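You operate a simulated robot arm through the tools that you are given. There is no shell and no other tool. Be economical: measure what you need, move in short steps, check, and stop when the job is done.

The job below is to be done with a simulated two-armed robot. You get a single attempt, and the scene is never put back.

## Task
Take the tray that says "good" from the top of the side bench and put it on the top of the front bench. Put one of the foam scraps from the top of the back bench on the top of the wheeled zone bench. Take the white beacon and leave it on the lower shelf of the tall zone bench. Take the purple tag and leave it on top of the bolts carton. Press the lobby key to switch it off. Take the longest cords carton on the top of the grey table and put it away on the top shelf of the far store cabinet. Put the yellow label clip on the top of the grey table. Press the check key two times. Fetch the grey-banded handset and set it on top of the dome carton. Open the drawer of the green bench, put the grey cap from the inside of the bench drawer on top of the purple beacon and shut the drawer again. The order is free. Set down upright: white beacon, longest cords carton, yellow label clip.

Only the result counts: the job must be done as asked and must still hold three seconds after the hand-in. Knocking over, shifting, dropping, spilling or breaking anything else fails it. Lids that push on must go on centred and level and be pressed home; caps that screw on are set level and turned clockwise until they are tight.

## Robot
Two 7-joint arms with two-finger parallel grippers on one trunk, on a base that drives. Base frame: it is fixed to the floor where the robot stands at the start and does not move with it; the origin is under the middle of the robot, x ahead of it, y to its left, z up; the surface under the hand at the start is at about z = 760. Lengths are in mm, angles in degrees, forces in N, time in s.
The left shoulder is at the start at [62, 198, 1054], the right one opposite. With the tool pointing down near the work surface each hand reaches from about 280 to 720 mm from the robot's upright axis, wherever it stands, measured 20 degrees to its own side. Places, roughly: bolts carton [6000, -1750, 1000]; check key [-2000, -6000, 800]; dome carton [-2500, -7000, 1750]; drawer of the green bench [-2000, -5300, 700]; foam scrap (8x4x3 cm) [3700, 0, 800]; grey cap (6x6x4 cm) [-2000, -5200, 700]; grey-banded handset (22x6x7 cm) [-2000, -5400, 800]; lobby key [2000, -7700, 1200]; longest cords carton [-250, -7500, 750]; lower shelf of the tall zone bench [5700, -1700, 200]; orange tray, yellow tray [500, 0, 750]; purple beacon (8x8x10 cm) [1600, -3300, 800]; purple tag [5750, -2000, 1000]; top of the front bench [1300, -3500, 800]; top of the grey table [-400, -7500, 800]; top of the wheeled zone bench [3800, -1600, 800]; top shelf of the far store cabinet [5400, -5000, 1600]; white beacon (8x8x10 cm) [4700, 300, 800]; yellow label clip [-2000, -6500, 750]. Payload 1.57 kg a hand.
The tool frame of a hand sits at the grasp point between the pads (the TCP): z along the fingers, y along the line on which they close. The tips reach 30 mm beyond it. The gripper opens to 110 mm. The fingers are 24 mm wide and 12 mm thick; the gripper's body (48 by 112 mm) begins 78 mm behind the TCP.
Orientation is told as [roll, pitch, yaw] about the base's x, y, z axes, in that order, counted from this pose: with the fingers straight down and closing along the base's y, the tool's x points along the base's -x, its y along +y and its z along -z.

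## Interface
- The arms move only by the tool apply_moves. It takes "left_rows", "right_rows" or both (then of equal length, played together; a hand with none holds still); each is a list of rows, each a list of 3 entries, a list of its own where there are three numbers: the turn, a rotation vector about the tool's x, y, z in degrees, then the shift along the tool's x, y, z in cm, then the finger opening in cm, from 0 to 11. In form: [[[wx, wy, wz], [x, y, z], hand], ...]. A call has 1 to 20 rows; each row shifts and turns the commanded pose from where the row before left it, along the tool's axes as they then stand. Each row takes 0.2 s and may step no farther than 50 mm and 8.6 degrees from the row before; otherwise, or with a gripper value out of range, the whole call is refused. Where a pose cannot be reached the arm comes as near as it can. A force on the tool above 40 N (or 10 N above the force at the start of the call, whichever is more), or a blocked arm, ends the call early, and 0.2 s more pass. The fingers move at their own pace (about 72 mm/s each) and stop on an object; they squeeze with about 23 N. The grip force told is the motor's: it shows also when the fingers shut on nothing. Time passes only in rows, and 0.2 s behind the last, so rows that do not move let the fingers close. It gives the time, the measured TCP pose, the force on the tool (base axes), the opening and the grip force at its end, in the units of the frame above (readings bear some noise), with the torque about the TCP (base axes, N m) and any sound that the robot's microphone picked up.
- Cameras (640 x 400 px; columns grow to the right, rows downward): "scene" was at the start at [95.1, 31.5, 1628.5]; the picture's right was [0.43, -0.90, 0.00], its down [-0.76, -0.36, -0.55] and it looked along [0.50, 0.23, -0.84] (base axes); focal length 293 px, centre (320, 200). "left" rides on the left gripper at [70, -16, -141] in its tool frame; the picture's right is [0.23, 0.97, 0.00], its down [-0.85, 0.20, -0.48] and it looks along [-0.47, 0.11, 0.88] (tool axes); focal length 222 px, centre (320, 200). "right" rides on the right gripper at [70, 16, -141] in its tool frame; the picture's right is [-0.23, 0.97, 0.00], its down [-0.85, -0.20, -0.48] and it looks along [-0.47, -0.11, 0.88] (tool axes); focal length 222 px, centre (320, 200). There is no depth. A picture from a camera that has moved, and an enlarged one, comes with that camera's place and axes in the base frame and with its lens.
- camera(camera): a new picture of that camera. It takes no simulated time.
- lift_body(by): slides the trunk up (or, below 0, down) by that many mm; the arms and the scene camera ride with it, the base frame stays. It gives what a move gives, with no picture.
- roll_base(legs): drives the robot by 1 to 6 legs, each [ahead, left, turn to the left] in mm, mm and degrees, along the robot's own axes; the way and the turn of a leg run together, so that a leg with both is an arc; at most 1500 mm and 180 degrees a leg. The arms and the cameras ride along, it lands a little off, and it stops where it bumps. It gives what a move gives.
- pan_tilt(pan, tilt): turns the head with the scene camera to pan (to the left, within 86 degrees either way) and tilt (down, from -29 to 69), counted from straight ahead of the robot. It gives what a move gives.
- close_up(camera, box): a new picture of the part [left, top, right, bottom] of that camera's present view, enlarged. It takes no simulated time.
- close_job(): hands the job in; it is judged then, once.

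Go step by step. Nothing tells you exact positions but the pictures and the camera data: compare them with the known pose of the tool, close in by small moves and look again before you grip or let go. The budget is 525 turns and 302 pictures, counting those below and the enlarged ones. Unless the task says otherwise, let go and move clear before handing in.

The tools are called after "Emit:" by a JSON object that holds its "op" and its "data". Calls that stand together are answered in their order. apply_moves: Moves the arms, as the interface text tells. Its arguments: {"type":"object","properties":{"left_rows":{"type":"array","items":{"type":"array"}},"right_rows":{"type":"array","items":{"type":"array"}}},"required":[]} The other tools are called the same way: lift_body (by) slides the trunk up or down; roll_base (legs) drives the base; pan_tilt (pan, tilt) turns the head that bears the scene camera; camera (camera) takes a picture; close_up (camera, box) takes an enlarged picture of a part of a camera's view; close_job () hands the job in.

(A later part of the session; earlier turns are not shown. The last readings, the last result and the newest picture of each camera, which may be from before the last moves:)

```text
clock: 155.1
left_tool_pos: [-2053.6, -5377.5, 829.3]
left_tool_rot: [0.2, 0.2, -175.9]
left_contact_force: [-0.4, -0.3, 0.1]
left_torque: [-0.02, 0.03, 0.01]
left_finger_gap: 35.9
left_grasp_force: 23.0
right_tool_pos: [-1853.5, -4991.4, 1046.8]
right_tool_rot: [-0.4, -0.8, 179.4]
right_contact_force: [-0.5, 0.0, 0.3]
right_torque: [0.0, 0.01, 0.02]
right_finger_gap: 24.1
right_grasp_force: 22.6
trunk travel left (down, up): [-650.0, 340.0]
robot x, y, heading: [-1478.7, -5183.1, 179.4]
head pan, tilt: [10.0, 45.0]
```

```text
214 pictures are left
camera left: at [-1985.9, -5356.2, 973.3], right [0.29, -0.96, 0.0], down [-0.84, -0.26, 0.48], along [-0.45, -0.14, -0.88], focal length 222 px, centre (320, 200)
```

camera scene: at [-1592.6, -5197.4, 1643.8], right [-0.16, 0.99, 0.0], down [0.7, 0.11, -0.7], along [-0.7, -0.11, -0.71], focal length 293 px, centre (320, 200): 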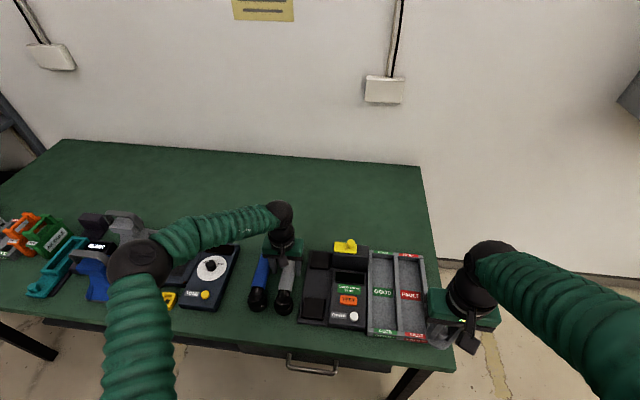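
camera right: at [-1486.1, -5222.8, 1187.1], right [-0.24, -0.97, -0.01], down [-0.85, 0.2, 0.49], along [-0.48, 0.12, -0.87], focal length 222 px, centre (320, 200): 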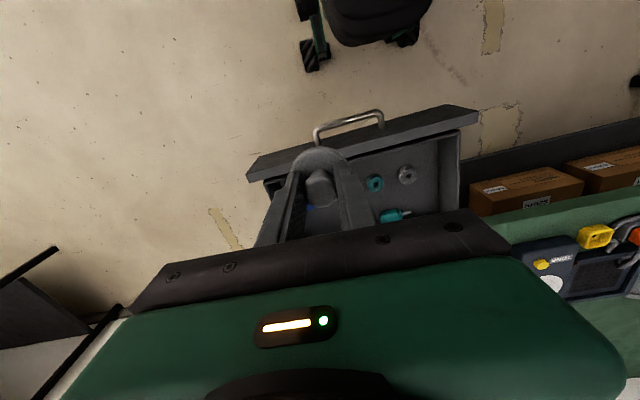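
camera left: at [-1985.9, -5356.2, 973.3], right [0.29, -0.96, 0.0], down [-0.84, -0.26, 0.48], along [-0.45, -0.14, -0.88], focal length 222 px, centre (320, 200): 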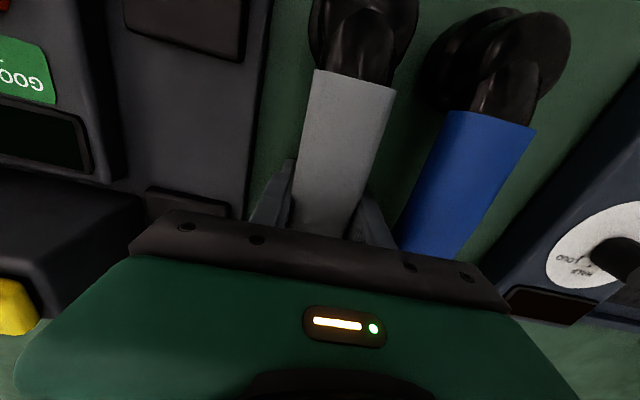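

Handset gripped on its band (36 mm). I lift it, and back out to look toward the dome carton.

Emit:
{"op": "apply_moves", "data": {"left_rows": [[[0, 0, 0], [0, 0, -3], 3], [[0, 0, 0], [0, 0, -4.5], 3], [[0, 0, 0], [0, 0, -4.5], 3], [[0, 0, 0], [0, 0, -4.5], 3], [[0, 0, 0], [0, 0, -4.5], 3], [[0, 0, 0], [2, 0, -4], 3]]}}

Emit:
{"op": "roll_base", "data": {"legs": [[-400, 0, 0], [0, 900, 0]]}}

Emit:
{"op": "pan_tilt", "data": {"pan": 30, "tilt": 15}}

Emit:
{"op": "camera", "data": {"camera": "scene"}}

Emit:
{"op": "camera", "data": {"camera": "left"}}

```text
clock: 156.4
left_tool_pos: [-2032.1, -5374.2, 1081.9]
left_tool_rot: [0.1, 0.1, -176.0]
left_contact_force: [-0.3, 0.9, -1.4]
left_torque: [0.07, 0.04, 0.0]
left_finger_gap: 35.8
left_grasp_force: 23.5
right_tool_pos: [-1852.6, -4991.4, 1047.1]
right_tool_rot: [-0.5, -1.0, 179.4]
right_contact_force: [0.8, -0.7, -1.0]
right_torque: [0.01, 0.01, 0.03]
right_finger_gap: 24.0
right_grasp_force: 22.9
trunk travel left (down, up): [-650.0, 340.0]
robot x, y, heading: [-1477.9, -5187.4, 179.7]
head pan, tilt: [10.0, 45.0]
```

```text
clock: 163.3
left_tool_pos: [-1637.2, -6281.9, 1080.1]
left_tool_rot: [0.3, 0.2, -175.7]
left_contact_force: [0.5, 1.4, -1.8]
left_torque: [-0.05, 0.04, -0.01]
left_finger_gap: 35.6
left_grasp_force: 23.2
right_tool_pos: [-1460.5, -5898.4, 1046.7]
right_tool_rot: [-0.4, -0.8, 179.7]
right_contact_force: [-0.3, -0.2, -0.3]
right_torque: [-0.03, 0.01, -0.04]
right_finger_gap: 23.9
right_grasp_force: 22.8
trunk travel left (down, up): [-650.0, 340.0]
robot x, y, heading: [-1078.2, -6094.1, 179.4]
head pan, tilt: [10.0, 45.0]
```

```text
clock: 164.3
left_tool_pos: [-1635.3, -6285.6, 1082.2]
left_tool_rot: [0.1, 0.1, -175.6]
left_contact_force: [0.0, -0.6, -2.6]
left_torque: [-0.02, 0.08, 0.02]
left_finger_gap: 35.9
left_grasp_force: 23.3
right_tool_pos: [-1457.3, -5900.9, 1047.2]
right_tool_rot: [-0.6, -0.8, 179.8]
right_contact_force: [0.2, -0.3, 0.5]
right_torque: [-0.02, 0.01, 0.01]
right_finger_gap: 24.3
right_grasp_force: 23.1
trunk travel left (down, up): [-650.0, 340.0]
robot x, y, heading: [-1081.0, -6089.2, 179.9]
head pan, tilt: [30.0, 15.0]
```

```text
213 pictures are left
camera scene: at [-1197.1, -6137.8, 1690.6], right [-0.5, 0.87, 0.0], down [0.23, 0.13, -0.97], along [-0.84, -0.48, -0.26], focal length 293 px, centre (320, 200)
```

scene: 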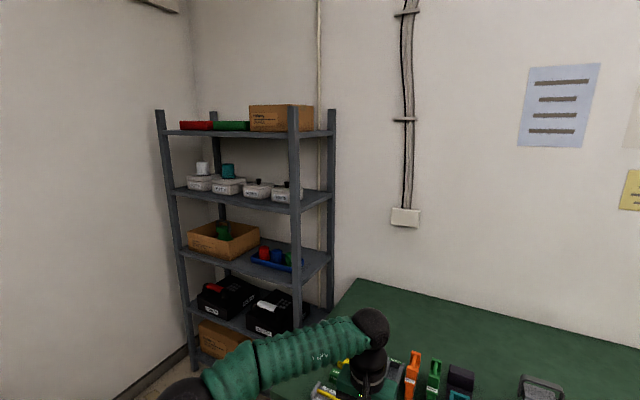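

```text
212 pictures are left
camera left: at [-1568.3, -6263.0, 1224.2], right [0.3, -0.95, 0.0], down [-0.84, -0.26, 0.48], along [-0.45, -0.15, -0.88], focal length 222 px, centre (320, 200)
```

left: 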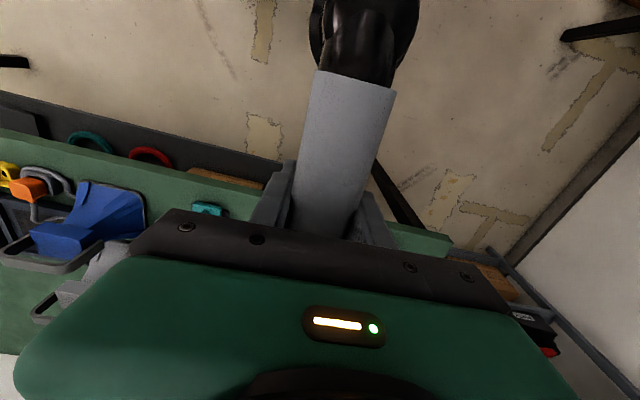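

The rack in the corner carries a brown carton on its top shelf. I zoom in to read it.

Emit:
{"op": "close_up", "data": {"camera": "scene", "box": [150, 80, 350, 205]}}

```text
3.20 times, centred on (250, 142) of scene
camera zoom: at [-1197.1, -6137.8, 1690.6], right [-0.5, 0.87, 0.0], down [0.23, 0.13, -0.97], along [-0.84, -0.48, -0.26], focal length 937 px, centre (544, 384)
```

zoom: 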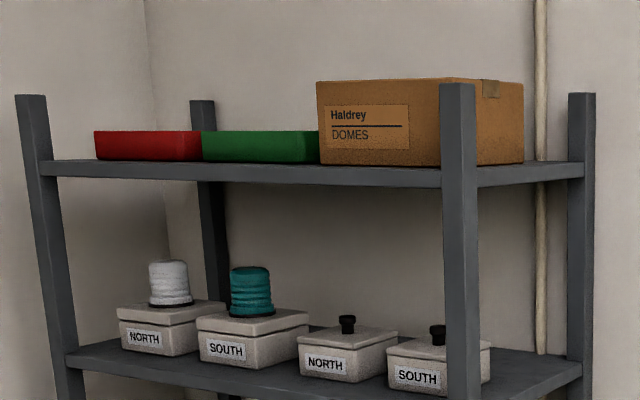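

The DOMES carton is on the rack's top shelf, its top near z 1760. That is high for a downward hand, so I study how I hold the handset.

Emit:
{"op": "pan_tilt", "data": {"pan": 25, "tilt": 45}}

Emit:
{"op": "camera", "data": {"camera": "scene"}}

Emit:
{"op": "close_up", "data": {"camera": "scene", "box": [200, 150, 360, 300]}}

```text
clock: 165.2
left_tool_pos: [-1634.4, -6284.1, 1082.4]
left_tool_rot: [0.0, 0.1, -175.6]
left_contact_force: [-1.1, -0.9, -1.9]
left_torque: [0.04, 0.07, 0.01]
left_finger_gap: 35.8
left_grasp_force: 23.0
right_tool_pos: [-1458.4, -5900.6, 1047.5]
right_tool_rot: [-0.4, -0.8, 179.8]
right_contact_force: [0.3, -0.2, -0.4]
right_torque: [-0.01, 0.02, -0.04]
right_finger_gap: 24.0
right_grasp_force: 23.2
trunk travel left (down, up): [-650.0, 340.0]
robot x, y, heading: [-1080.8, -6090.5, 179.8]
head pan, tilt: [25.0, 45.0]
```

```text
210 pictures are left
camera scene: at [-1189.8, -6125.7, 1643.9], right [-0.42, 0.91, 0.0], down [0.64, 0.3, -0.71], along [-0.64, -0.3, -0.71], focal length 293 px, centre (320, 200)
```

scene: 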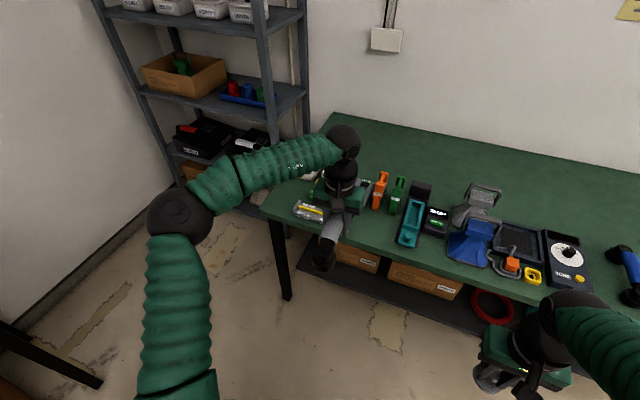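

```text
2.67 times, centred on (280, 225) of scene
camera zoom: at [-1189.8, -6125.7, 1643.9], right [-0.42, 0.91, 0.0], down [0.64, 0.3, -0.71], along [-0.64, -0.3, -0.71], focal length 781 px, centre (427, 133)
```

zoom: 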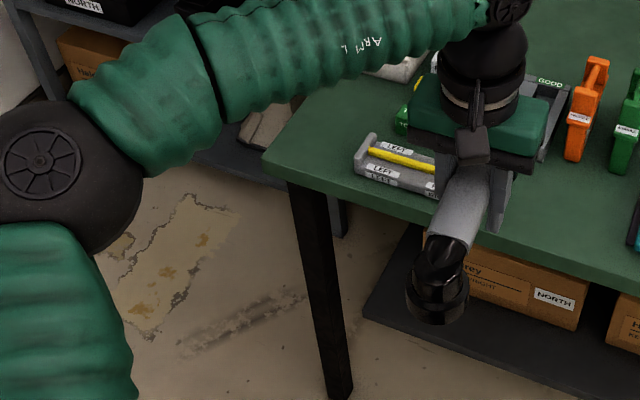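

The handset's cups face down with the band on top, so its bottom is about 69 mm under the tool point. To place it that high I need a near-level hand gripping the band with fingers above and below; I'll set it down on the clear front strip before the tester, sideways, and regrip.

Emit:
{"op": "roll_base", "data": {"legs": [[0, -1020, 0], [200, 0, 0]]}}

Emit:
{"op": "apply_moves", "data": {"left_rows": [[[0, 0, 8.4], [0, 0, 0], 3], [[0, 0, 8.4], [0, 0, 0], 3], [[0, 0, 8.4], [0, 0, 0], 3], [[0, 0, 8.4], [0, 0, 0], 3], [[0, 0, 8.4], [0, 0, 0], 3], [[0, 0, 8.4], [0, 0, 0], 3], [[0, 0, 8.4], [0, 0, 0], 3], [[0, 0, 8.4], [0, 0, 0], 3], [[0, 0, 8.4], [0, 0, 0], 3], [[0, 0, 8.4], [0, 0, 0], 3], [[0, 0, 8.4], [0, 0, 0], 3]]}}

Emit:
{"op": "pan_tilt", "data": {"pan": 15, "tilt": 50}}

Emit:
{"op": "camera", "data": {"camera": "scene"}}

Emit:
{"op": "camera", "data": {"camera": "left"}}

```text
clock: 171.6
left_tool_pos: [-1828.9, -5274.3, 1083.1]
left_tool_rot: [0.2, 0.0, -175.3]
left_contact_force: [-0.9, 0.1, -2.2]
left_torque: [0.0, 0.03, -0.02]
left_finger_gap: 35.7
left_grasp_force: 22.9
right_tool_pos: [-1651.6, -4888.9, 1047.2]
right_tool_rot: [-0.5, -1.0, 179.9]
right_contact_force: [0.8, -0.2, -0.2]
right_torque: [-0.03, 0.0, 0.01]
right_finger_gap: 24.3
right_grasp_force: 23.0
trunk travel left (down, up): [-650.0, 340.0]
robot x, y, heading: [-1276.6, -5077.8, 179.7]
head pan, tilt: [25.0, 45.0]
```

```text
clock: 174.0
left_tool_pos: [-1749.8, -5180.0, 1072.5]
left_tool_rot: [0.1, 0.4, 120.1]
left_contact_force: [0.4, 0.2, -2.4]
left_torque: [-0.02, 0.03, 0.0]
left_finger_gap: 35.7
left_grasp_force: 23.5
left hand out of reach, approached as far as the arm can: row 5, 6, 7, 8, 9, 10, 11
right_tool_pos: [-1651.5, -4888.8, 1047.6]
right_tool_rot: [-0.4, -1.0, 179.8]
right_contact_force: [-0.6, 0.1, -0.5]
right_torque: [0.0, 0.04, -0.01]
right_finger_gap: 23.9
right_grasp_force: 22.9
trunk travel left (down, up): [-650.0, 340.0]
robot x, y, heading: [-1273.5, -5077.9, 179.9]
head pan, tilt: [25.0, 45.0]
```

```text
clock: 174.8
left_tool_pos: [-1751.3, -5182.1, 1072.0]
left_tool_rot: [0.1, 0.2, 120.1]
left_contact_force: [-0.3, 0.2, -1.5]
left_torque: [0.04, 0.02, 0.03]
left_finger_gap: 35.8
left_grasp_force: 23.1
right_tool_pos: [-1651.9, -4889.2, 1046.5]
right_tool_rot: [-0.6, -0.9, 179.9]
right_contact_force: [0.0, -0.6, -0.3]
right_torque: [-0.04, 0.01, 0.02]
right_finger_gap: 24.3
right_grasp_force: 22.4
trunk travel left (down, up): [-650.0, 340.0]
robot x, y, heading: [-1272.9, -5082.9, 179.9]
head pan, tilt: [15.0, 50.0]
```

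```text
208 pictures are left
camera scene: at [-1385.1, -5099.5, 1637.0], right [-0.26, 0.97, 0.0], down [0.74, 0.2, -0.64], along [-0.62, -0.16, -0.77], focal length 293 px, centre (320, 200)
```

scene: 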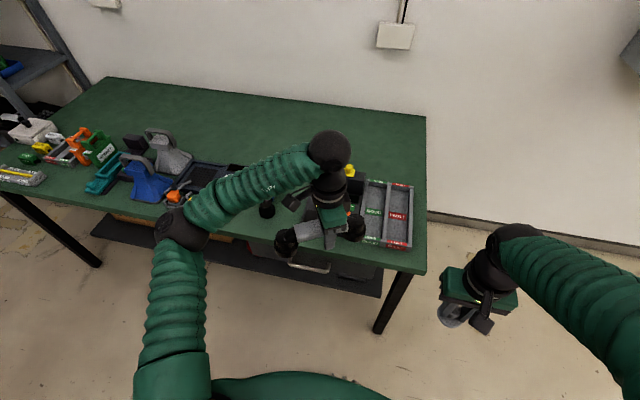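

```text
207 pictures are left
camera left: at [-1702.6, -5232.9, 1214.3], right [-0.73, -0.69, 0.0], down [-0.6, 0.64, 0.47], along [-0.33, 0.34, -0.88], focal length 222 px, centre (320, 200)
```

left: 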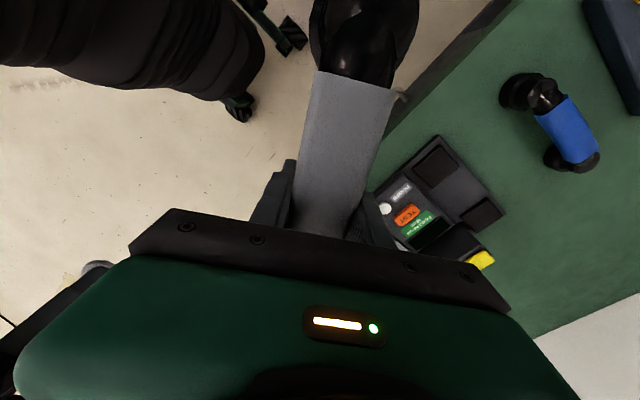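

That wrist direction runs out of travel, so I rotate the other way.

Emit:
{"op": "apply_moves", "data": {"left_rows": [[[0, 0, -8.4], [0, 0, 0], 3], [[0, 0, -8.4], [0, 0, 0], 3], [[0, 0, -8.4], [0, 0, 0], 3], [[0, 0, -8.4], [0, 0, 0], 3], [[0, 0, -8.4], [0, 0, 0], 3], [[0, 0, -8.4], [0, 0, 0], 3], [[0, 0, -8.4], [0, 0, 0], 3], [[0, 0, -8.4], [0, 0, 0], 3], [[0, 0, -8.4], [0, 0, 0], 3], [[0, 0, -8.4], [0, 0, 0], 3], [[0, 0, -8.4], [0, 0, 0], 3], [[0, 0, -8.4], [0, 0, 0], 3], [[0, 0, -8.4], [0, 0, 0], 3], [[0, 0, -8.4], [0, 0, 0], 3], [[0, 0, -8.4], [0, 0, 0], 3], [[0, 0, -8.4], [0, 0, 0], 3], [[0, 0, -8.4], [0, 0, 0], 3], [[0, 0, -8.4], [0, 0, 0], 3], [[0, 0, -8.4], [0, 0, 0], 3], [[0, 0, -8.4], [0, 0, 0], 3]]}}

Emit:
{"op": "camera", "data": {"camera": "scene"}}

```text
clock: 178.9
left_tool_pos: [-1751.0, -5182.7, 1071.6]
left_tool_rot: [0.1, -0.2, -72.0]
left_contact_force: [0.2, -0.3, -3.5]
left_torque: [-0.03, -0.04, 0.02]
left_finger_gap: 35.9
left_grasp_force: 22.9
right_tool_pos: [-1653.2, -4890.6, 1046.5]
right_tool_rot: [-0.5, -0.9, 179.8]
right_contact_force: [-0.5, -0.6, -0.4]
right_torque: [-0.02, -0.04, 0.01]
right_finger_gap: 24.2
right_grasp_force: 22.7
trunk travel left (down, up): [-650.0, 340.0]
robot x, y, heading: [-1279.1, -5079.3, 179.8]
head pan, tilt: [15.0, 50.0]
```

```text
206 pictures are left
camera scene: at [-1385.3, -5099.4, 1637.0], right [-0.26, 0.97, 0.0], down [0.74, 0.2, -0.64], along [-0.62, -0.16, -0.77], focal length 293 px, centre (320, 200)
```

scene: 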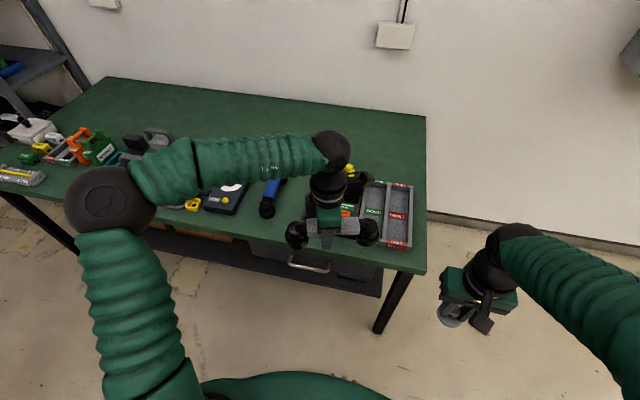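

Now the handset is nearly sideways. I square it up and move it over the strip in front of the tester, then look.

Emit:
{"op": "apply_moves", "data": {"left_rows": [[[0, 0, 8.5], [0, 0, 0], 3], [[0, 0, 8.5], [0, 0, 0], 3], [[0, 0, 0], [-2, -3.5, 0], 3], [[0, 0, 0], [-2, -3.5, 0], 3], [[0, 0, 0], [-2, -3.5, 3], 3], [[0, 0, 0], [0, 0, 4], 3], [[0, 0, 0], [0, 0, 4], 3]]}}

Emit:
{"op": "camera", "data": {"camera": "left"}}

Emit:
{"op": "camera", "data": {"camera": "scene"}}

```text
refused: row 5 steps farther than a row can; nothing moved
```

```text
205 pictures are left
camera left: at [-1788.9, -5119.5, 1213.2], right [0.86, 0.52, 0.0], down [0.45, -0.75, 0.48], along [0.25, -0.41, -0.88], focal length 222 px, centre (320, 200)
```

left: 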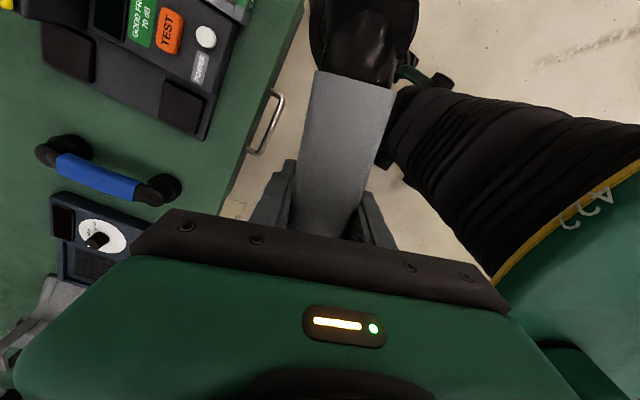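

```text
204 pictures are left
camera scene: at [-1385.3, -5099.4, 1637.0], right [-0.26, 0.97, 0.0], down [0.74, 0.2, -0.64], along [-0.62, -0.16, -0.77], focal length 293 px, centre (320, 200)
```

scene: 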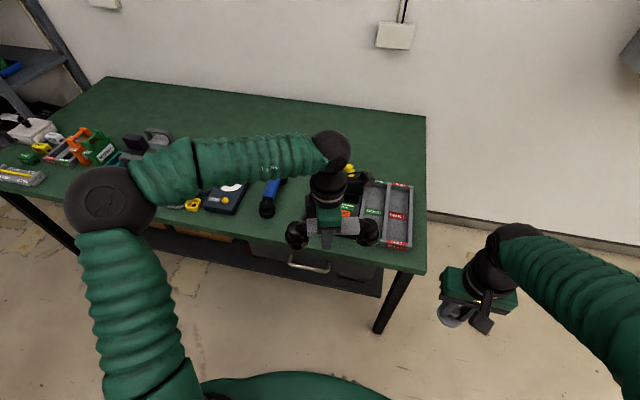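

The strip in front of the empty handset slot is wider: I aim for about [-1898, -5430]. I drive left 200 mm and move the handset over it.

Emit:
{"op": "roll_base", "data": {"legs": [[0, 200, 0]]}}

Emit:
{"op": "apply_moves", "data": {"left_rows": [[[0, 0, 8.5], [0, 0, 0], 3], [[0, 0, 8.5], [0, 0, 0], 3], [[0, 0, 0], [-1.2, -3.5, 0], 3], [[0, 0, 0], [-1.2, -3.5, 0], 3], [[0, 0, 0], [-1.2, -3.5, 2], 3], [[0, 0, 0], [-1, -3.5, 2], 3], [[0, 0, 0], [0, 0, 4], 3], [[0, 0, 0], [0, 0, 4], 3]]}}

Emit:
{"op": "camera", "data": {"camera": "left"}}

Emit:
{"op": "camera", "data": {"camera": "scene"}}

```text
clock: 180.6
left_tool_pos: [-1752.2, -5378.6, 1070.7]
left_tool_rot: [0.1, -0.4, -72.2]
left_contact_force: [0.3, -0.3, -1.9]
left_torque: [-0.06, -0.01, 0.02]
left_finger_gap: 35.7
left_grasp_force: 22.8
right_tool_pos: [-1654.1, -5088.4, 1046.8]
right_tool_rot: [-0.4, -0.9, 179.9]
right_contact_force: [0.0, 0.6, -0.8]
right_torque: [-0.01, 0.01, -0.01]
right_finger_gap: 24.0
right_grasp_force: 22.9
trunk travel left (down, up): [-650.0, 340.0]
robot x, y, heading: [-1275.0, -5280.7, 180.1]
head pan, tilt: [15.0, 50.0]
```

```text
clock: 182.3
left_tool_pos: [-1890.4, -5432.6, 951.6]
left_tool_rot: [0.1, -0.2, -89.2]
left_contact_force: [0.0, -0.4, -2.1]
left_torque: [-0.03, -0.04, 0.0]
left_finger_gap: 35.8
left_grasp_force: 23.3
right_tool_pos: [-1653.7, -5092.2, 1046.9]
right_tool_rot: [-0.6, -1.0, 179.9]
right_contact_force: [0.6, 0.4, -0.3]
right_torque: [-0.01, 0.01, 0.03]
right_finger_gap: 24.2
right_grasp_force: 22.5
trunk travel left (down, up): [-650.0, 340.0]
robot x, y, heading: [-1278.2, -5281.1, 179.8]
head pan, tilt: [15.0, 50.0]
```

```text
203 pictures are left
camera left: at [-1908.8, -5362.3, 1094.0], right [0.97, 0.24, 0.0], down [0.21, -0.85, 0.48], along [0.12, -0.47, -0.88], focal length 222 px, centre (320, 200)
```

left: 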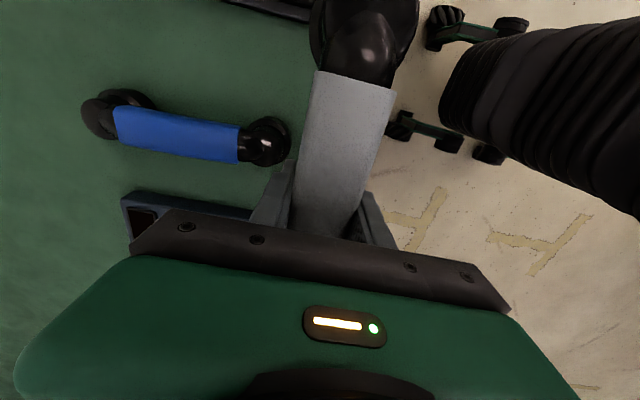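

```text
202 pictures are left
camera scene: at [-1387.6, -5301.4, 1636.9], right [-0.26, 0.97, 0.0], down [0.74, 0.2, -0.64], along [-0.62, -0.16, -0.77], focal length 293 px, centre (320, 200)
```

scene: 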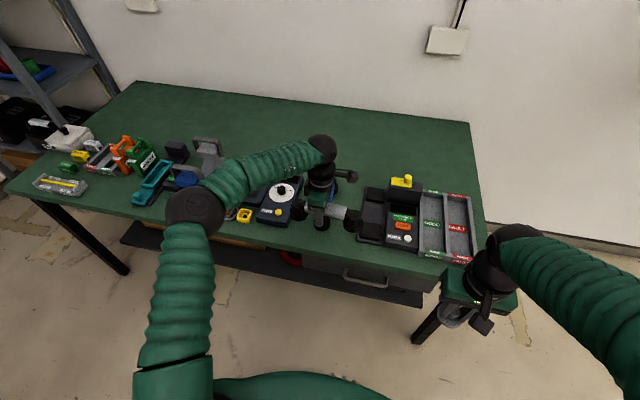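

Over the strip the handset clears the blue one. I lower it gently until it touches.

Emit:
{"op": "apply_moves", "data": {"left_rows": [[[0, 0, 0], [0, 0, 4], 3], [[0, 0, 0], [0, 0, 3.5], 3], [[0, 0, 0], [0, 0, 2.5], 3], [[0, 0, 0], [0, 0, 0.8], 3], [[0, 0, 0], [0, 0, 0.5], 3]]}}

Emit:
{"op": "camera", "data": {"camera": "left"}}

Emit:
{"op": "close_up", "data": {"camera": "scene", "box": [240, 160, 400, 290]}}

```text
clock: 183.6
left_tool_pos: [-1890.2, -5432.5, 837.4]
left_tool_rot: [0.2, -0.4, -89.0]
left_contact_force: [0.7, 0.9, -2.0]
left_torque: [-0.05, 0.03, 0.01]
left_finger_gap: 35.8
left_grasp_force: 23.4
right_tool_pos: [-1652.7, -5092.1, 1046.7]
right_tool_rot: [-0.5, -0.9, 179.8]
right_contact_force: [0.5, -0.1, -0.9]
right_torque: [0.04, 0.0, -0.01]
right_finger_gap: 23.9
right_grasp_force: 23.1
trunk travel left (down, up): [-650.0, 340.0]
robot x, y, heading: [-1274.0, -5280.7, 179.9]
head pan, tilt: [15.0, 50.0]
```

```text
201 pictures are left
camera left: at [-1907.7, -5361.7, 980.6], right [0.97, 0.24, 0.0], down [0.21, -0.85, 0.48], along [0.12, -0.47, -0.88], focal length 222 px, centre (320, 200)
```

left: 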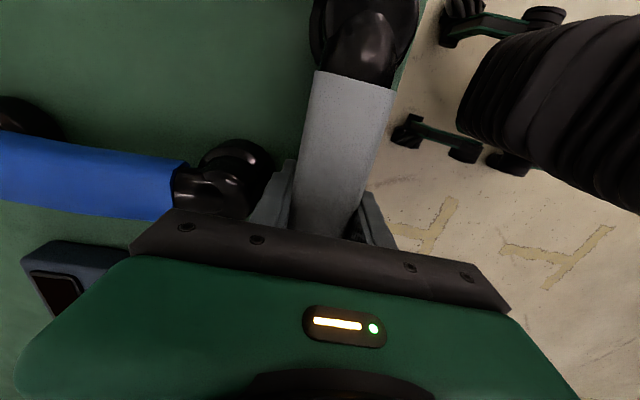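

```text
3.08 times, centred on (320, 225) of scene
camera zoom: at [-1387.1, -5300.8, 1636.9], right [-0.26, 0.97, 0.0], down [0.74, 0.2, -0.64], along [-0.62, -0.16, -0.77], focal length 901 px, centre (320, 123)
```

zoom: 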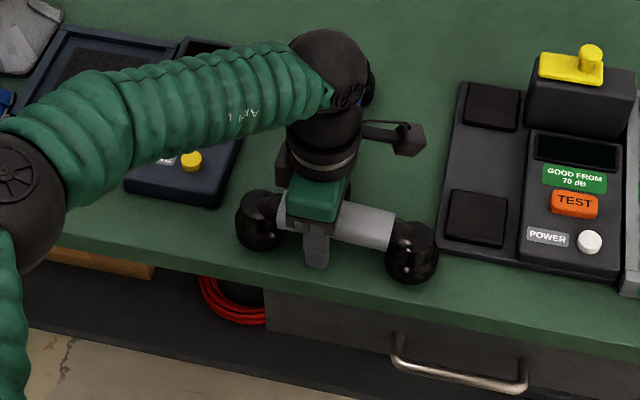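

Emit:
{"op": "apply_moves", "data": {"left_rows": [[[0, 0, 0], [0, 0, 0.3], 3], [[0, 0, 0], [0, 0, 0.3], 3], [[0, 0, 0], [0, 0, 0.3], 3]]}}

```text
clock: 184.3
left_tool_pos: [-1889.0, -5432.3, 830.9]
left_tool_rot: [0.0, -0.1, -89.3]
left_contact_force: [-1.2, -1.3, 4.4]
left_torque: [0.79, 0.02, 0.09]
left_finger_gap: 35.8
left_grasp_force: 23.0
right_tool_pos: [-1651.7, -5091.4, 1048.3]
right_tool_rot: [-0.5, -0.9, 179.8]
right_contact_force: [-0.3, 0.7, -0.7]
right_torque: [-0.02, 0.03, -0.01]
right_finger_gap: 23.9
right_grasp_force: 23.2
trunk travel left (down, up): [-650.0, 340.0]
robot x, y, heading: [-1276.5, -5282.0, 179.6]
head pan, tilt: [15.0, 50.0]
```

Emit:
{"op": "apply_moves", "data": {"left_rows": [[[0, 0, 0], [0, 0, 0.15], 3], [[0, 0, 0], [0, 0, 0], 4.2], [[0, 0, 0], [0, 0, 0], 4.7], [[0, 0, 0], [0, 0, 0], 4.7], [[0, 0, 0], [0, 0, -3], 4.7], [[0, 0, 0], [0, 0, -4], 4.7], [[0, 0, 0], [0, 0, -5], 4.7], [[0, 0, 0], [0, 0, -5], 4.7], [[0, 0, 0], [0, 4, -3], 4.7], [[0, 0, 0], [0, 4, -2], 4.7], [[0, 0, 0], [0, 4, 0], 4.7]]}}

Emit:
{"op": "close_up", "data": {"camera": "scene", "box": [240, 160, 400, 290]}}

```text
clock: 186.8
left_tool_pos: [-1767.8, -5429.9, 1048.2]
left_tool_rot: [0.1, -0.3, -89.2]
left_contact_force: [-0.3, 0.9, -0.3]
left_torque: [0.02, 0.01, 0.02]
left_finger_gap: 47.1
left_grasp_force: 0.1
right_tool_pos: [-1651.9, -5091.3, 1048.4]
right_tool_rot: [-0.5, -1.0, 180.0]
right_contact_force: [0.3, -0.4, 0.0]
right_torque: [0.0, 0.0, 0.03]
right_finger_gap: 24.1
right_grasp_force: 22.6
trunk travel left (down, up): [-650.0, 340.0]
robot x, y, heading: [-1278.2, -5281.3, 179.9]
head pan, tilt: [15.0, 50.0]
```

```text
3.08 times, centred on (320, 225) of scene
camera zoom: at [-1384.0, -5301.3, 1637.1], right [-0.26, 0.97, 0.0], down [0.74, 0.2, -0.64], along [-0.62, -0.16, -0.77], focal length 901 px, centre (320, 123)
```

zoom: 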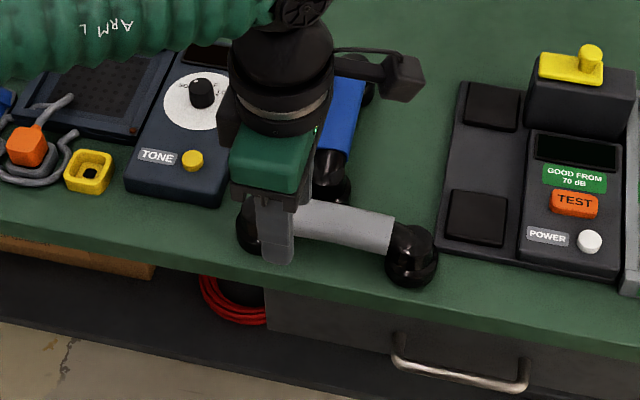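

Handset stands on its cups. I turn the left hand back straight and then level it for the regrip.

Emit:
{"op": "apply_moves", "data": {"left_rows": [[[0, 0, 8.3], [0, 0, 0], 6], [[0, 0, 8.3], [0, 0, 0], 6], [[0, 0, 8.3], [0, 0, 0], 6], [[0, 0, 8.3], [0, 0, 0], 6], [[0, 0, 8.3], [0, 0, 0], 6], [[0, 0, 8.3], [0, 0, 0], 6], [[0, 0, 8.3], [0, 0, 0], 6], [[0, 0, 8.3], [0, 0, 0], 6], [[0, 0, 8.3], [0, 0, 0], 6], [[0, 0, 8.3], [0, 0, 0], 6], [[0, 0, 7.5], [0, 0, 0], 6]]}}

Emit:
{"op": "apply_moves", "data": {"left_rows": [[[0, -8.2, 0], [0, 0, 0], 6], [[0, -8.2, 0], [0, 0, 0], 6], [[0, -8.2, 0], [0, 0, 0], 6], [[0, -8.2, 0], [0, 0, 0], 6], [[0, -8.2, 0], [0, 0, 0], 6], [[0, -8.2, 0], [0, 0, 0], 6], [[0, -8.2, 0], [0, 0, 0], 6], [[0, -8.2, 0], [0, 0, 0], 6], [[0, -8.2, 0], [0, 0, 0], 6], [[0, -8.2, 0], [0, 0, 0], 6], [[0, -8, 0], [0, 0, 0], 6]]}}

Emit:
{"op": "apply_moves", "data": {"left_rows": [[[0, 0, 8.2], [0, 0, 0], 6], [[0, 0, 8.2], [0, 0, 0], 6], [[0, 0, 8.2], [0, 0, 0], 6], [[0, 0, 8.2], [0, 0, 0], 6], [[0, 0, 8.2], [0, 0, 0], 6], [[0, 0, 8.2], [0, 0, 0], 6], [[0, 0, 8.2], [0, 0, 0], 6], [[0, 0, 8.2], [0, 0, 0], 6], [[0, 0, 8.2], [0, 0, 0], 6], [[0, 0, 8.2], [0, 0, 0], 6], [[0, 0, 8], [0, 0, 0], 6], [[8.5, 0, 0], [0, 0, 0], 6], [[8.5, 0, 0], [0, 0, 0], 6]]}}

Emit:
{"op": "camera", "data": {"camera": "scene"}}

Emit:
{"op": "camera", "data": {"camera": "left"}}

```text
clock: 189.2
left_tool_pos: [-1770.0, -5430.3, 1047.8]
left_tool_rot: [0.2, 0.1, -179.9]
left_contact_force: [-0.2, 0.8, -0.2]
left_torque: [-0.02, -0.01, -0.01]
left_finger_gap: 59.9
left_grasp_force: 0.1
right_tool_pos: [-1652.8, -5092.5, 1047.2]
right_tool_rot: [-0.5, -0.8, 179.9]
right_contact_force: [-1.4, 0.1, 0.3]
right_torque: [0.0, 0.02, 0.02]
right_finger_gap: 23.8
right_grasp_force: 23.2
trunk travel left (down, up): [-650.0, 340.0]
robot x, y, heading: [-1273.5, -5279.4, 179.9]
head pan, tilt: [15.0, 50.0]
```

```text
clock: 191.6
left_tool_pos: [-1806.8, -5418.6, 1048.9]
left_tool_rot: [87.2, -89.8, 93.1]
left_contact_force: [0.4, -0.7, -0.1]
left_torque: [-0.01, 0.03, -0.02]
left_finger_gap: 59.8
left_grasp_force: 0.1
left hand out of reach, approached as far as the arm can: row 7, 8, 9
right_tool_pos: [-1653.2, -5089.7, 1045.6]
right_tool_rot: [-0.4, -0.7, 179.9]
right_contact_force: [0.0, 0.2, -0.8]
right_torque: [-0.01, 0.01, 0.01]
right_finger_gap: 24.1
right_grasp_force: 23.3
trunk travel left (down, up): [-650.0, 340.0]
robot x, y, heading: [-1276.7, -5279.0, 180.0]
head pan, tilt: [15.0, 50.0]
```

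```text
clock: 194.3
left_tool_pos: [-1805.6, -5420.0, 1049.6]
left_tool_rot: [73.0, 0.3, 90.3]
left_contact_force: [-0.5, -0.2, -0.1]
left_torque: [-0.03, 0.0, 0.0]
left_finger_gap: 60.0
left_grasp_force: 0.1
right_tool_pos: [-1651.9, -5092.0, 1047.8]
right_tool_rot: [-0.5, -0.9, 179.8]
right_contact_force: [-0.2, -0.2, -1.3]
right_torque: [0.01, 0.02, -0.03]
right_finger_gap: 24.1
right_grasp_force: 23.0
trunk travel left (down, up): [-650.0, 340.0]
robot x, y, heading: [-1275.6, -5282.8, 179.9]
head pan, tilt: [15.0, 50.0]
```

```text
198 pictures are left
camera scene: at [-1382.9, -5300.3, 1637.2], right [-0.26, 0.97, 0.0], down [0.74, 0.2, -0.64], along [-0.62, -0.16, -0.77], focal length 293 px, centre (320, 200)
```

scene: 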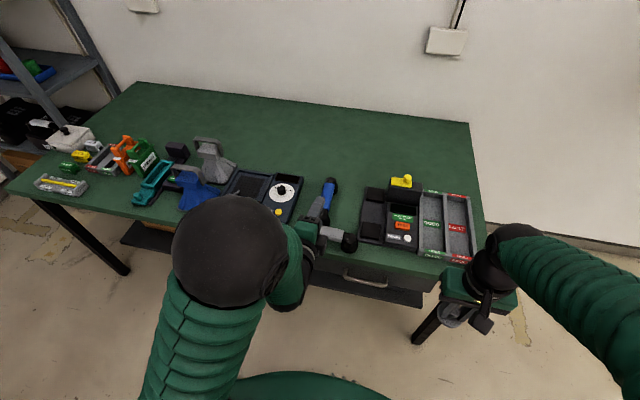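

```text
197 pictures are left
camera left: at [-1665.8, -5488.5, 1076.5], right [-0.29, -0.22, 0.93], down [0.39, 0.86, 0.33], along [-0.87, 0.46, -0.16], focal length 222 px, centre (320, 200)
```

left: 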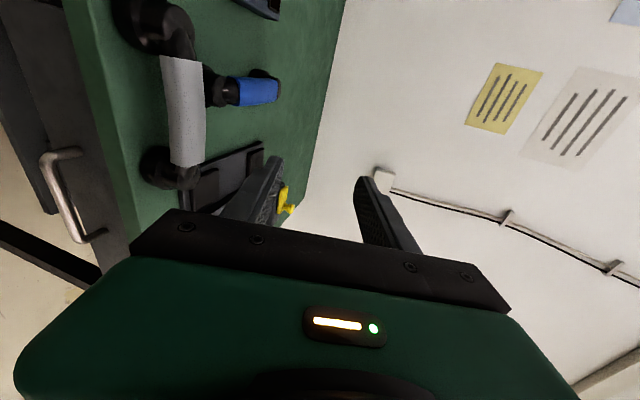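

The hand is level, tilted about 17° down, camera to the left, and I see the handset well. I lower the trunk to bring the fingers to band height.

Emit:
{"op": "lift_body", "data": {"by": -210}}

Emit:
{"op": "camera", "data": {"camera": "left"}}

Emit:
{"op": "camera", "data": {"camera": "scene"}}

```text
clock: 196.6
left_tool_pos: [-1806.7, -5418.9, 838.6]
left_tool_rot: [72.9, 0.3, 90.3]
left_contact_force: [-0.1, -0.4, -0.3]
left_torque: [0.02, 0.02, 0.02]
left_finger_gap: 59.9
left_grasp_force: 0.1
right_tool_pos: [-1652.2, -5091.3, 838.5]
right_tool_rot: [-0.4, -1.0, 179.9]
right_contact_force: [-0.9, -0.1, 0.0]
right_torque: [-0.04, 0.0, 0.0]
right_finger_gap: 24.0
right_grasp_force: 23.8
trunk travel left (down, up): [-440.0, 550.0]
robot x, y, heading: [-1276.4, -5279.3, 179.4]
head pan, tilt: [15.0, 50.0]
```

```text
196 pictures are left
camera left: at [-1666.7, -5488.3, 866.1], right [-0.29, -0.22, 0.93], down [0.39, 0.86, 0.33], along [-0.87, 0.46, -0.16], focal length 222 px, centre (320, 200)
```

left: 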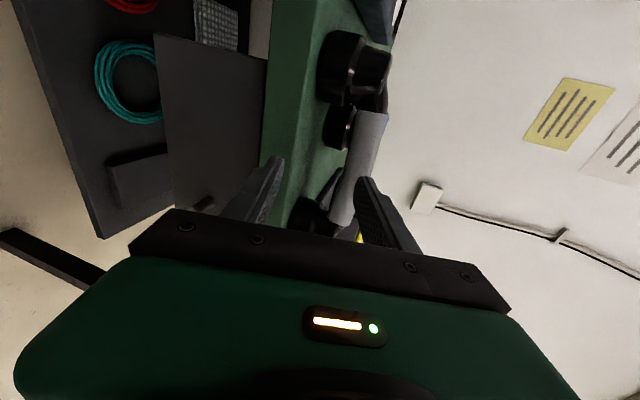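

```text
195 pictures are left
camera scene: at [-1384.5, -5299.7, 1427.1], right [-0.26, 0.97, 0.0], down [0.74, 0.2, -0.64], along [-0.62, -0.17, -0.77], focal length 293 px, centre (320, 200)
```

scene: 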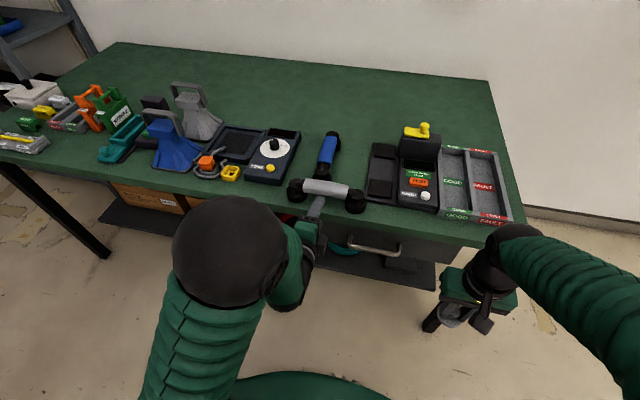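

The band centre measures z ≈ 853, so this bench top is at about 798. I raise the hand to match, then slide the fingers over and under the band.

Emit:
{"op": "apply_moves", "data": {"left_rows": [[[0, 0, 0], [1.3, 3.6, 0], 5.6], [[0, 0, 0], [0, 0, 2.5], 5.6]]}}

Emit:
{"op": "camera", "data": {"camera": "left"}}

```text
clock: 197.2
left_tool_pos: [-1842.4, -5432.8, 865.5]
left_tool_rot: [72.8, 0.3, 90.4]
left_contact_force: [-1.1, -0.7, -0.5]
left_torque: [-0.02, 0.0, -0.03]
left_finger_gap: 56.2
left_grasp_force: 0.1
right_tool_pos: [-1655.1, -5091.4, 836.9]
right_tool_rot: [-0.6, -0.9, 179.9]
right_contact_force: [-0.6, -0.5, -1.2]
right_torque: [-0.03, 0.01, 0.03]
right_finger_gap: 23.9
right_grasp_force: 23.1
trunk travel left (down, up): [-440.0, 550.0]
robot x, y, heading: [-1277.2, -5278.2, 179.8]
head pan, tilt: [15.0, 50.0]
```

```text
194 pictures are left
camera left: at [-1703.3, -5501.9, 892.2], right [-0.29, -0.22, 0.93], down [0.39, 0.86, 0.33], along [-0.87, 0.46, -0.16], focal length 222 px, centre (320, 200)
```

left: 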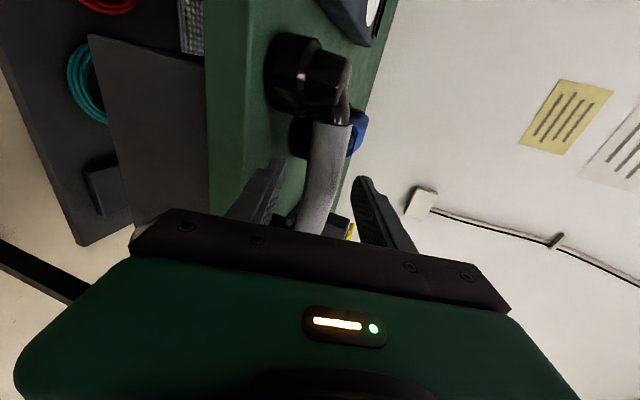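

Emit:
{"op": "apply_moves", "data": {"left_rows": [[[0, 0, 0], [0, 0.4, 1.5], 5.8], [[0, 0, 0], [0, 0, 1.5], 5.8], [[0, 0, 0], [0, 0, 1.3], 5.8]]}}

Emit:
{"op": "camera", "data": {"camera": "left"}}

Emit:
{"op": "close_up", "data": {"camera": "scene", "box": [240, 140, 400, 260]}}

```text
clock: 198.0
left_tool_pos: [-1883.1, -5434.2, 858.6]
left_tool_rot: [72.9, 0.3, 90.4]
left_contact_force: [0.4, -0.9, 0.6]
left_torque: [0.0, -0.01, 0.0]
left_finger_gap: 58.0
left_grasp_force: 0.0
right_tool_pos: [-1653.2, -5092.2, 837.5]
right_tool_rot: [-0.4, -0.9, 179.8]
right_contact_force: [0.2, -0.7, 0.0]
right_torque: [0.03, -0.03, 0.02]
right_finger_gap: 24.0
right_grasp_force: 22.8
trunk travel left (down, up): [-440.0, 550.0]
robot x, y, heading: [-1273.8, -5277.9, 180.1]
head pan, tilt: [15.0, 50.0]
```

```text
193 pictures are left
camera left: at [-1743.3, -5501.7, 884.5], right [-0.29, -0.22, 0.93], down [0.39, 0.86, 0.33], along [-0.87, 0.46, -0.16], focal length 222 px, centre (320, 200)
```

left: 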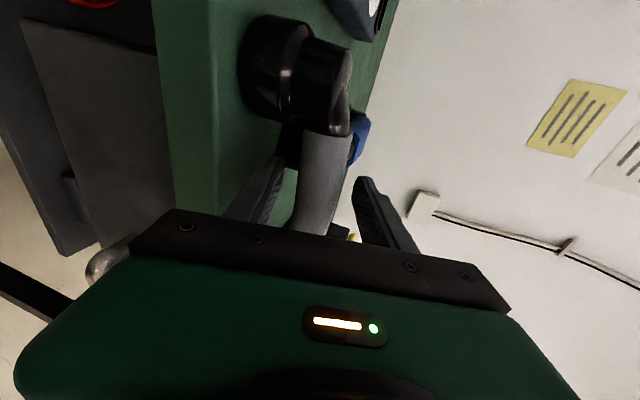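

```text
3.33 times, centred on (320, 200) of scene
camera zoom: at [-1385.1, -5299.8, 1427.0], right [-0.26, 0.97, 0.0], down [0.74, 0.2, -0.64], along [-0.62, -0.17, -0.77], focal length 976 px, centre (320, 200)
```

zoom: 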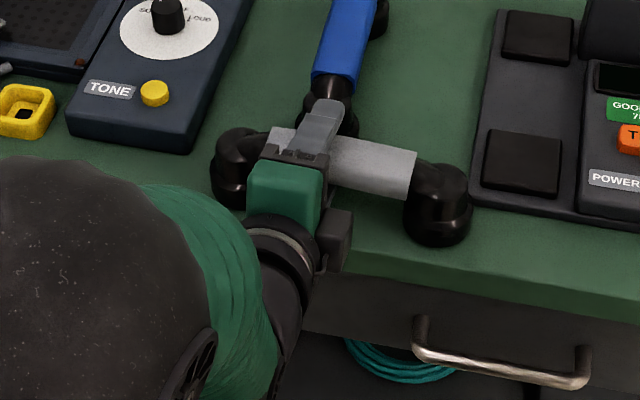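

Fingers are over and under the band. I slide 12 mm to its middle and close.

Emit:
{"op": "apply_moves", "data": {"left_rows": [[[0, 0, 0], [-1.3, 0, 0.2], 5.8], [[0, 0, 0], [0, 0, 0], 4.5], [[0, 0, 0], [0, 0, 0], 3], [[0, 0, 0], [0, 0, 0], 2], [[0, 0, 0], [0, 0, 0], 2]]}}

Emit:
{"op": "camera", "data": {"camera": "left"}}

```text
clock: 199.2
left_tool_pos: [-1885.1, -5419.1, 860.5]
left_tool_rot: [73.5, 0.2, 90.4]
left_contact_force: [-4.8, -1.6, 22.7]
left_torque: [0.23, 0.56, -0.03]
left_finger_gap: 24.7
left_grasp_force: 23.2
right_tool_pos: [-1650.4, -5091.5, 838.1]
right_tool_rot: [-0.4, -1.1, 180.0]
right_contact_force: [0.7, 0.1, -1.0]
right_torque: [0.0, 0.0, 0.01]
right_finger_gap: 24.3
right_grasp_force: 22.9
trunk travel left (down, up): [-440.0, 550.0]
robot x, y, heading: [-1269.6, -5279.9, 179.9]
head pan, tilt: [15.0, 50.0]
```

```text
191 pictures are left
camera left: at [-1744.8, -5488.1, 887.4], right [-0.28, -0.23, 0.93], down [0.4, 0.86, 0.32], along [-0.88, 0.46, -0.15], focal length 222 px, centre (320, 200)
```

left: 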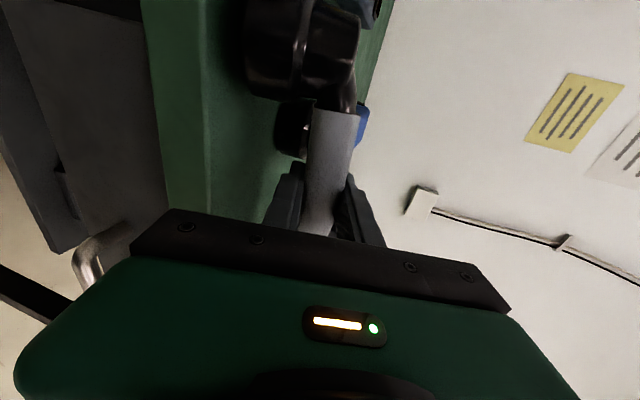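

Band gripped (25 mm thick). I lift it clear and raise the trunk.

Emit:
{"op": "apply_moves", "data": {"left_rows": [[[0, 0, 0], [0, 1, -0.3], 2], [[0, 0, 0], [0, 1.9, -0.6], 2], [[0, 0, 0], [0, 3.8, -1.2], 2]]}}

Emit:
{"op": "lift_body", "data": {"by": 300}}

Emit:
{"op": "camera", "data": {"camera": "left"}}

Emit:
{"op": "camera", "data": {"camera": "scene"}}

```text
clock: 200.0
left_tool_pos: [-1883.7, -5418.4, 928.4]
left_tool_rot: [72.8, 0.1, 90.2]
left_contact_force: [-0.3, -0.9, -1.6]
left_torque: [0.0, 0.01, -0.04]
left_finger_gap: 25.1
left_grasp_force: 22.9
right_tool_pos: [-1651.2, -5091.5, 837.0]
right_tool_rot: [-0.5, -1.0, 179.9]
right_contact_force: [0.0, -0.6, -0.5]
right_torque: [0.01, 0.02, 0.02]
right_finger_gap: 24.0
right_grasp_force: 23.1
trunk travel left (down, up): [-440.0, 550.0]
robot x, y, heading: [-1278.7, -5279.5, 179.9]
head pan, tilt: [15.0, 50.0]
```

```text
clock: 203.0
left_tool_pos: [-1886.7, -5420.4, 1226.5]
left_tool_rot: [72.8, 0.3, 90.4]
left_contact_force: [-0.1, -0.1, -3.1]
left_torque: [-0.02, 0.01, 0.02]
left_finger_gap: 24.6
left_grasp_force: 22.7
right_tool_pos: [-1652.9, -5091.5, 1137.4]
right_tool_rot: [-0.5, -0.9, 179.9]
right_contact_force: [0.1, 0.2, 0.1]
right_torque: [-0.03, 0.03, 0.0]
right_finger_gap: 23.7
right_grasp_force: 23.0
trunk travel left (down, up): [-740.0, 250.0]
robot x, y, heading: [-1272.0, -5281.9, 179.8]
head pan, tilt: [15.0, 50.0]
```

```text
190 pictures are left
camera left: at [-1746.4, -5488.3, 1254.3], right [-0.29, -0.22, 0.93], down [0.39, 0.86, 0.33], along [-0.87, 0.46, -0.16], focal length 222 px, centre (320, 200)
```

left: 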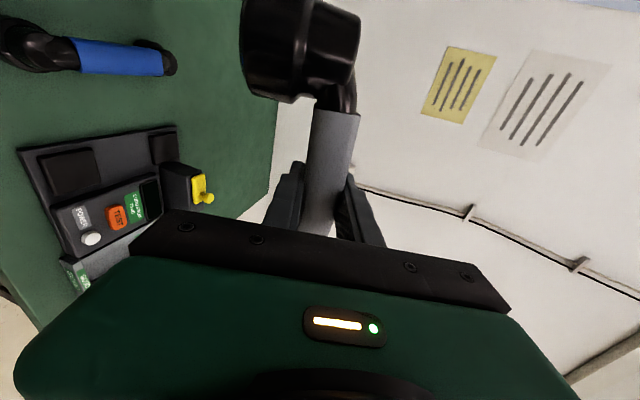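

```text
189 pictures are left
camera scene: at [-1385.9, -5299.9, 1727.0], right [-0.26, 0.97, 0.0], down [0.74, 0.2, -0.64], along [-0.62, -0.17, -0.77], focal length 293 px, centre (320, 200)
```

scene: 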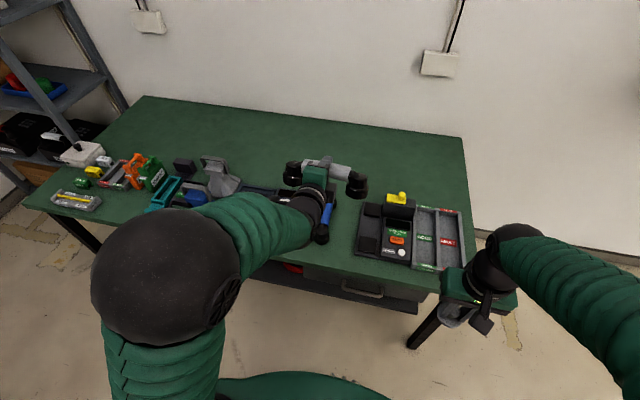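

Held level. I drive left along the bench and look at the rack.

Emit:
{"op": "roll_base", "data": {"legs": [[100, 0, 0], [-100, 1300, 0]]}}

Emit:
{"op": "pan_tilt", "data": {"pan": 30, "tilt": 25}}

Emit:
{"op": "camera", "data": {"camera": "scene"}}

```text
clock: 210.3
left_tool_pos: [-1897.3, -6705.3, 1227.2]
left_tool_rot: [72.8, 0.4, 89.7]
left_contact_force: [0.1, 0.0, -1.9]
left_torque: [-0.04, 0.04, 0.01]
left_finger_gap: 25.0
left_grasp_force: 22.5
right_tool_pos: [-1660.3, -6381.2, 1136.2]
right_tool_rot: [-0.5, -0.9, 179.3]
right_contact_force: [0.3, -0.2, -0.9]
right_torque: [-0.01, -0.01, 0.0]
right_finger_gap: 24.3
right_grasp_force: 23.1
trunk travel left (down, up): [-740.0, 250.0]
robot x, y, heading: [-1287.6, -6575.1, 179.3]
head pan, tilt: [15.0, 50.0]
```

```text
clock: 211.2
left_tool_pos: [-1897.6, -6708.1, 1227.1]
left_tool_rot: [72.9, 0.4, 89.6]
left_contact_force: [-0.7, 0.5, -1.9]
left_torque: [0.01, 0.0, 0.03]
left_finger_gap: 25.0
left_grasp_force: 23.0
right_tool_pos: [-1659.5, -6382.6, 1137.5]
right_tool_rot: [-0.5, -1.1, 179.3]
right_contact_force: [0.0, 0.2, -0.4]
right_torque: [-0.02, 0.02, -0.01]
right_finger_gap: 24.0
right_grasp_force: 22.9
trunk travel left (down, up): [-740.0, 250.0]
robot x, y, heading: [-1285.8, -6575.0, 179.3]
head pan, tilt: [30.0, 25.0]
```

```text
188 pictures are left
camera scene: at [-1401.7, -6620.2, 1764.4], right [-0.49, 0.87, 0.0], down [0.37, 0.21, -0.91], along [-0.79, -0.44, -0.42], focal length 293 px, centre (320, 200)
```

scene: 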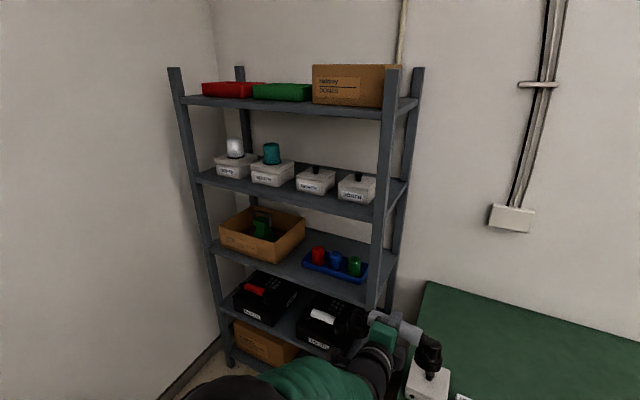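

Triangulating both views, the DOMES carton's front top edge is at x ≈ -2279, y from -7136 to -6917, top z ≈ 1761. I move left to be clear of the bench's end, then raise the trunk fully.

Emit:
{"op": "roll_base", "data": {"legs": [[0, 435, 0]]}}

Emit:
{"op": "lift_body", "data": {"by": 250}}

Emit:
{"op": "pan_tilt", "data": {"pan": 8, "tilt": 25}}

Emit:
{"op": "camera", "data": {"camera": "scene"}}

```text
clock: 213.8
left_tool_pos: [-1899.4, -7149.8, 1226.7]
left_tool_rot: [72.7, -0.1, 92.0]
left_contact_force: [0.3, -1.5, -1.6]
left_torque: [0.0, 0.02, -0.06]
left_finger_gap: 25.0
left_grasp_force: 23.0
right_tool_pos: [-1675.8, -6814.4, 1137.9]
right_tool_rot: [-0.8, -0.9, -178.3]
right_contact_force: [-1.4, -0.1, -0.2]
right_torque: [0.06, -0.15, 0.02]
right_finger_gap: 23.7
right_grasp_force: 22.8
trunk travel left (down, up): [-740.0, 250.0]
robot x, y, heading: [-1293.1, -6985.6, -178.5]
head pan, tilt: [30.0, 25.0]
```

```text
clock: 216.4
left_tool_pos: [-1896.2, -7158.6, 1476.8]
left_tool_rot: [72.9, -0.5, 92.0]
left_contact_force: [-0.1, 0.1, -2.3]
left_torque: [0.02, 0.02, -0.02]
left_finger_gap: 24.9
left_grasp_force: 23.0
right_tool_pos: [-1672.6, -6822.7, 1389.7]
right_tool_rot: [-1.3, -1.1, -178.3]
right_contact_force: [0.0, 0.0, 0.1]
right_torque: [0.0, 0.02, 0.02]
right_finger_gap: 24.1
right_grasp_force: 23.0
trunk travel left (down, up): [-990.0, 0.0]
robot x, y, heading: [-1291.9, -6987.0, -178.6]
head pan, tilt: [30.0, 25.0]
```

```text
clock: 217.3
left_tool_pos: [-1897.3, -7158.3, 1476.0]
left_tool_rot: [72.8, -0.5, 92.0]
left_contact_force: [-1.1, -0.3, -2.0]
left_torque: [0.02, -0.01, 0.0]
left_finger_gap: 24.7
left_grasp_force: 23.6
right_tool_pos: [-1672.4, -6823.9, 1390.5]
right_tool_rot: [-1.2, -1.2, -178.3]
right_contact_force: [-0.4, 0.2, 0.1]
right_torque: [-0.02, -0.01, -0.01]
right_finger_gap: 24.0
right_grasp_force: 22.7
trunk travel left (down, up): [-990.0, 0.0]
robot x, y, heading: [-1294.0, -6986.7, -178.7]
head pan, tilt: [8.0, 25.0]
```

```text
187 pictures are left
camera scene: at [-1420.5, -6996.9, 2014.5], right [-0.16, 0.99, 0.0], down [0.42, 0.07, -0.91], along [-0.89, -0.15, -0.42], focal length 293 px, centre (320, 200)
```

scene: 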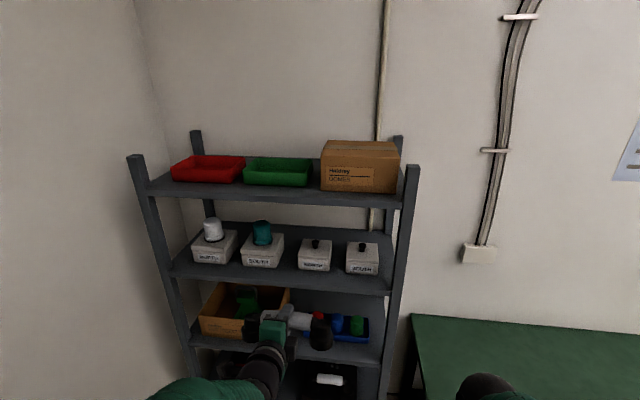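

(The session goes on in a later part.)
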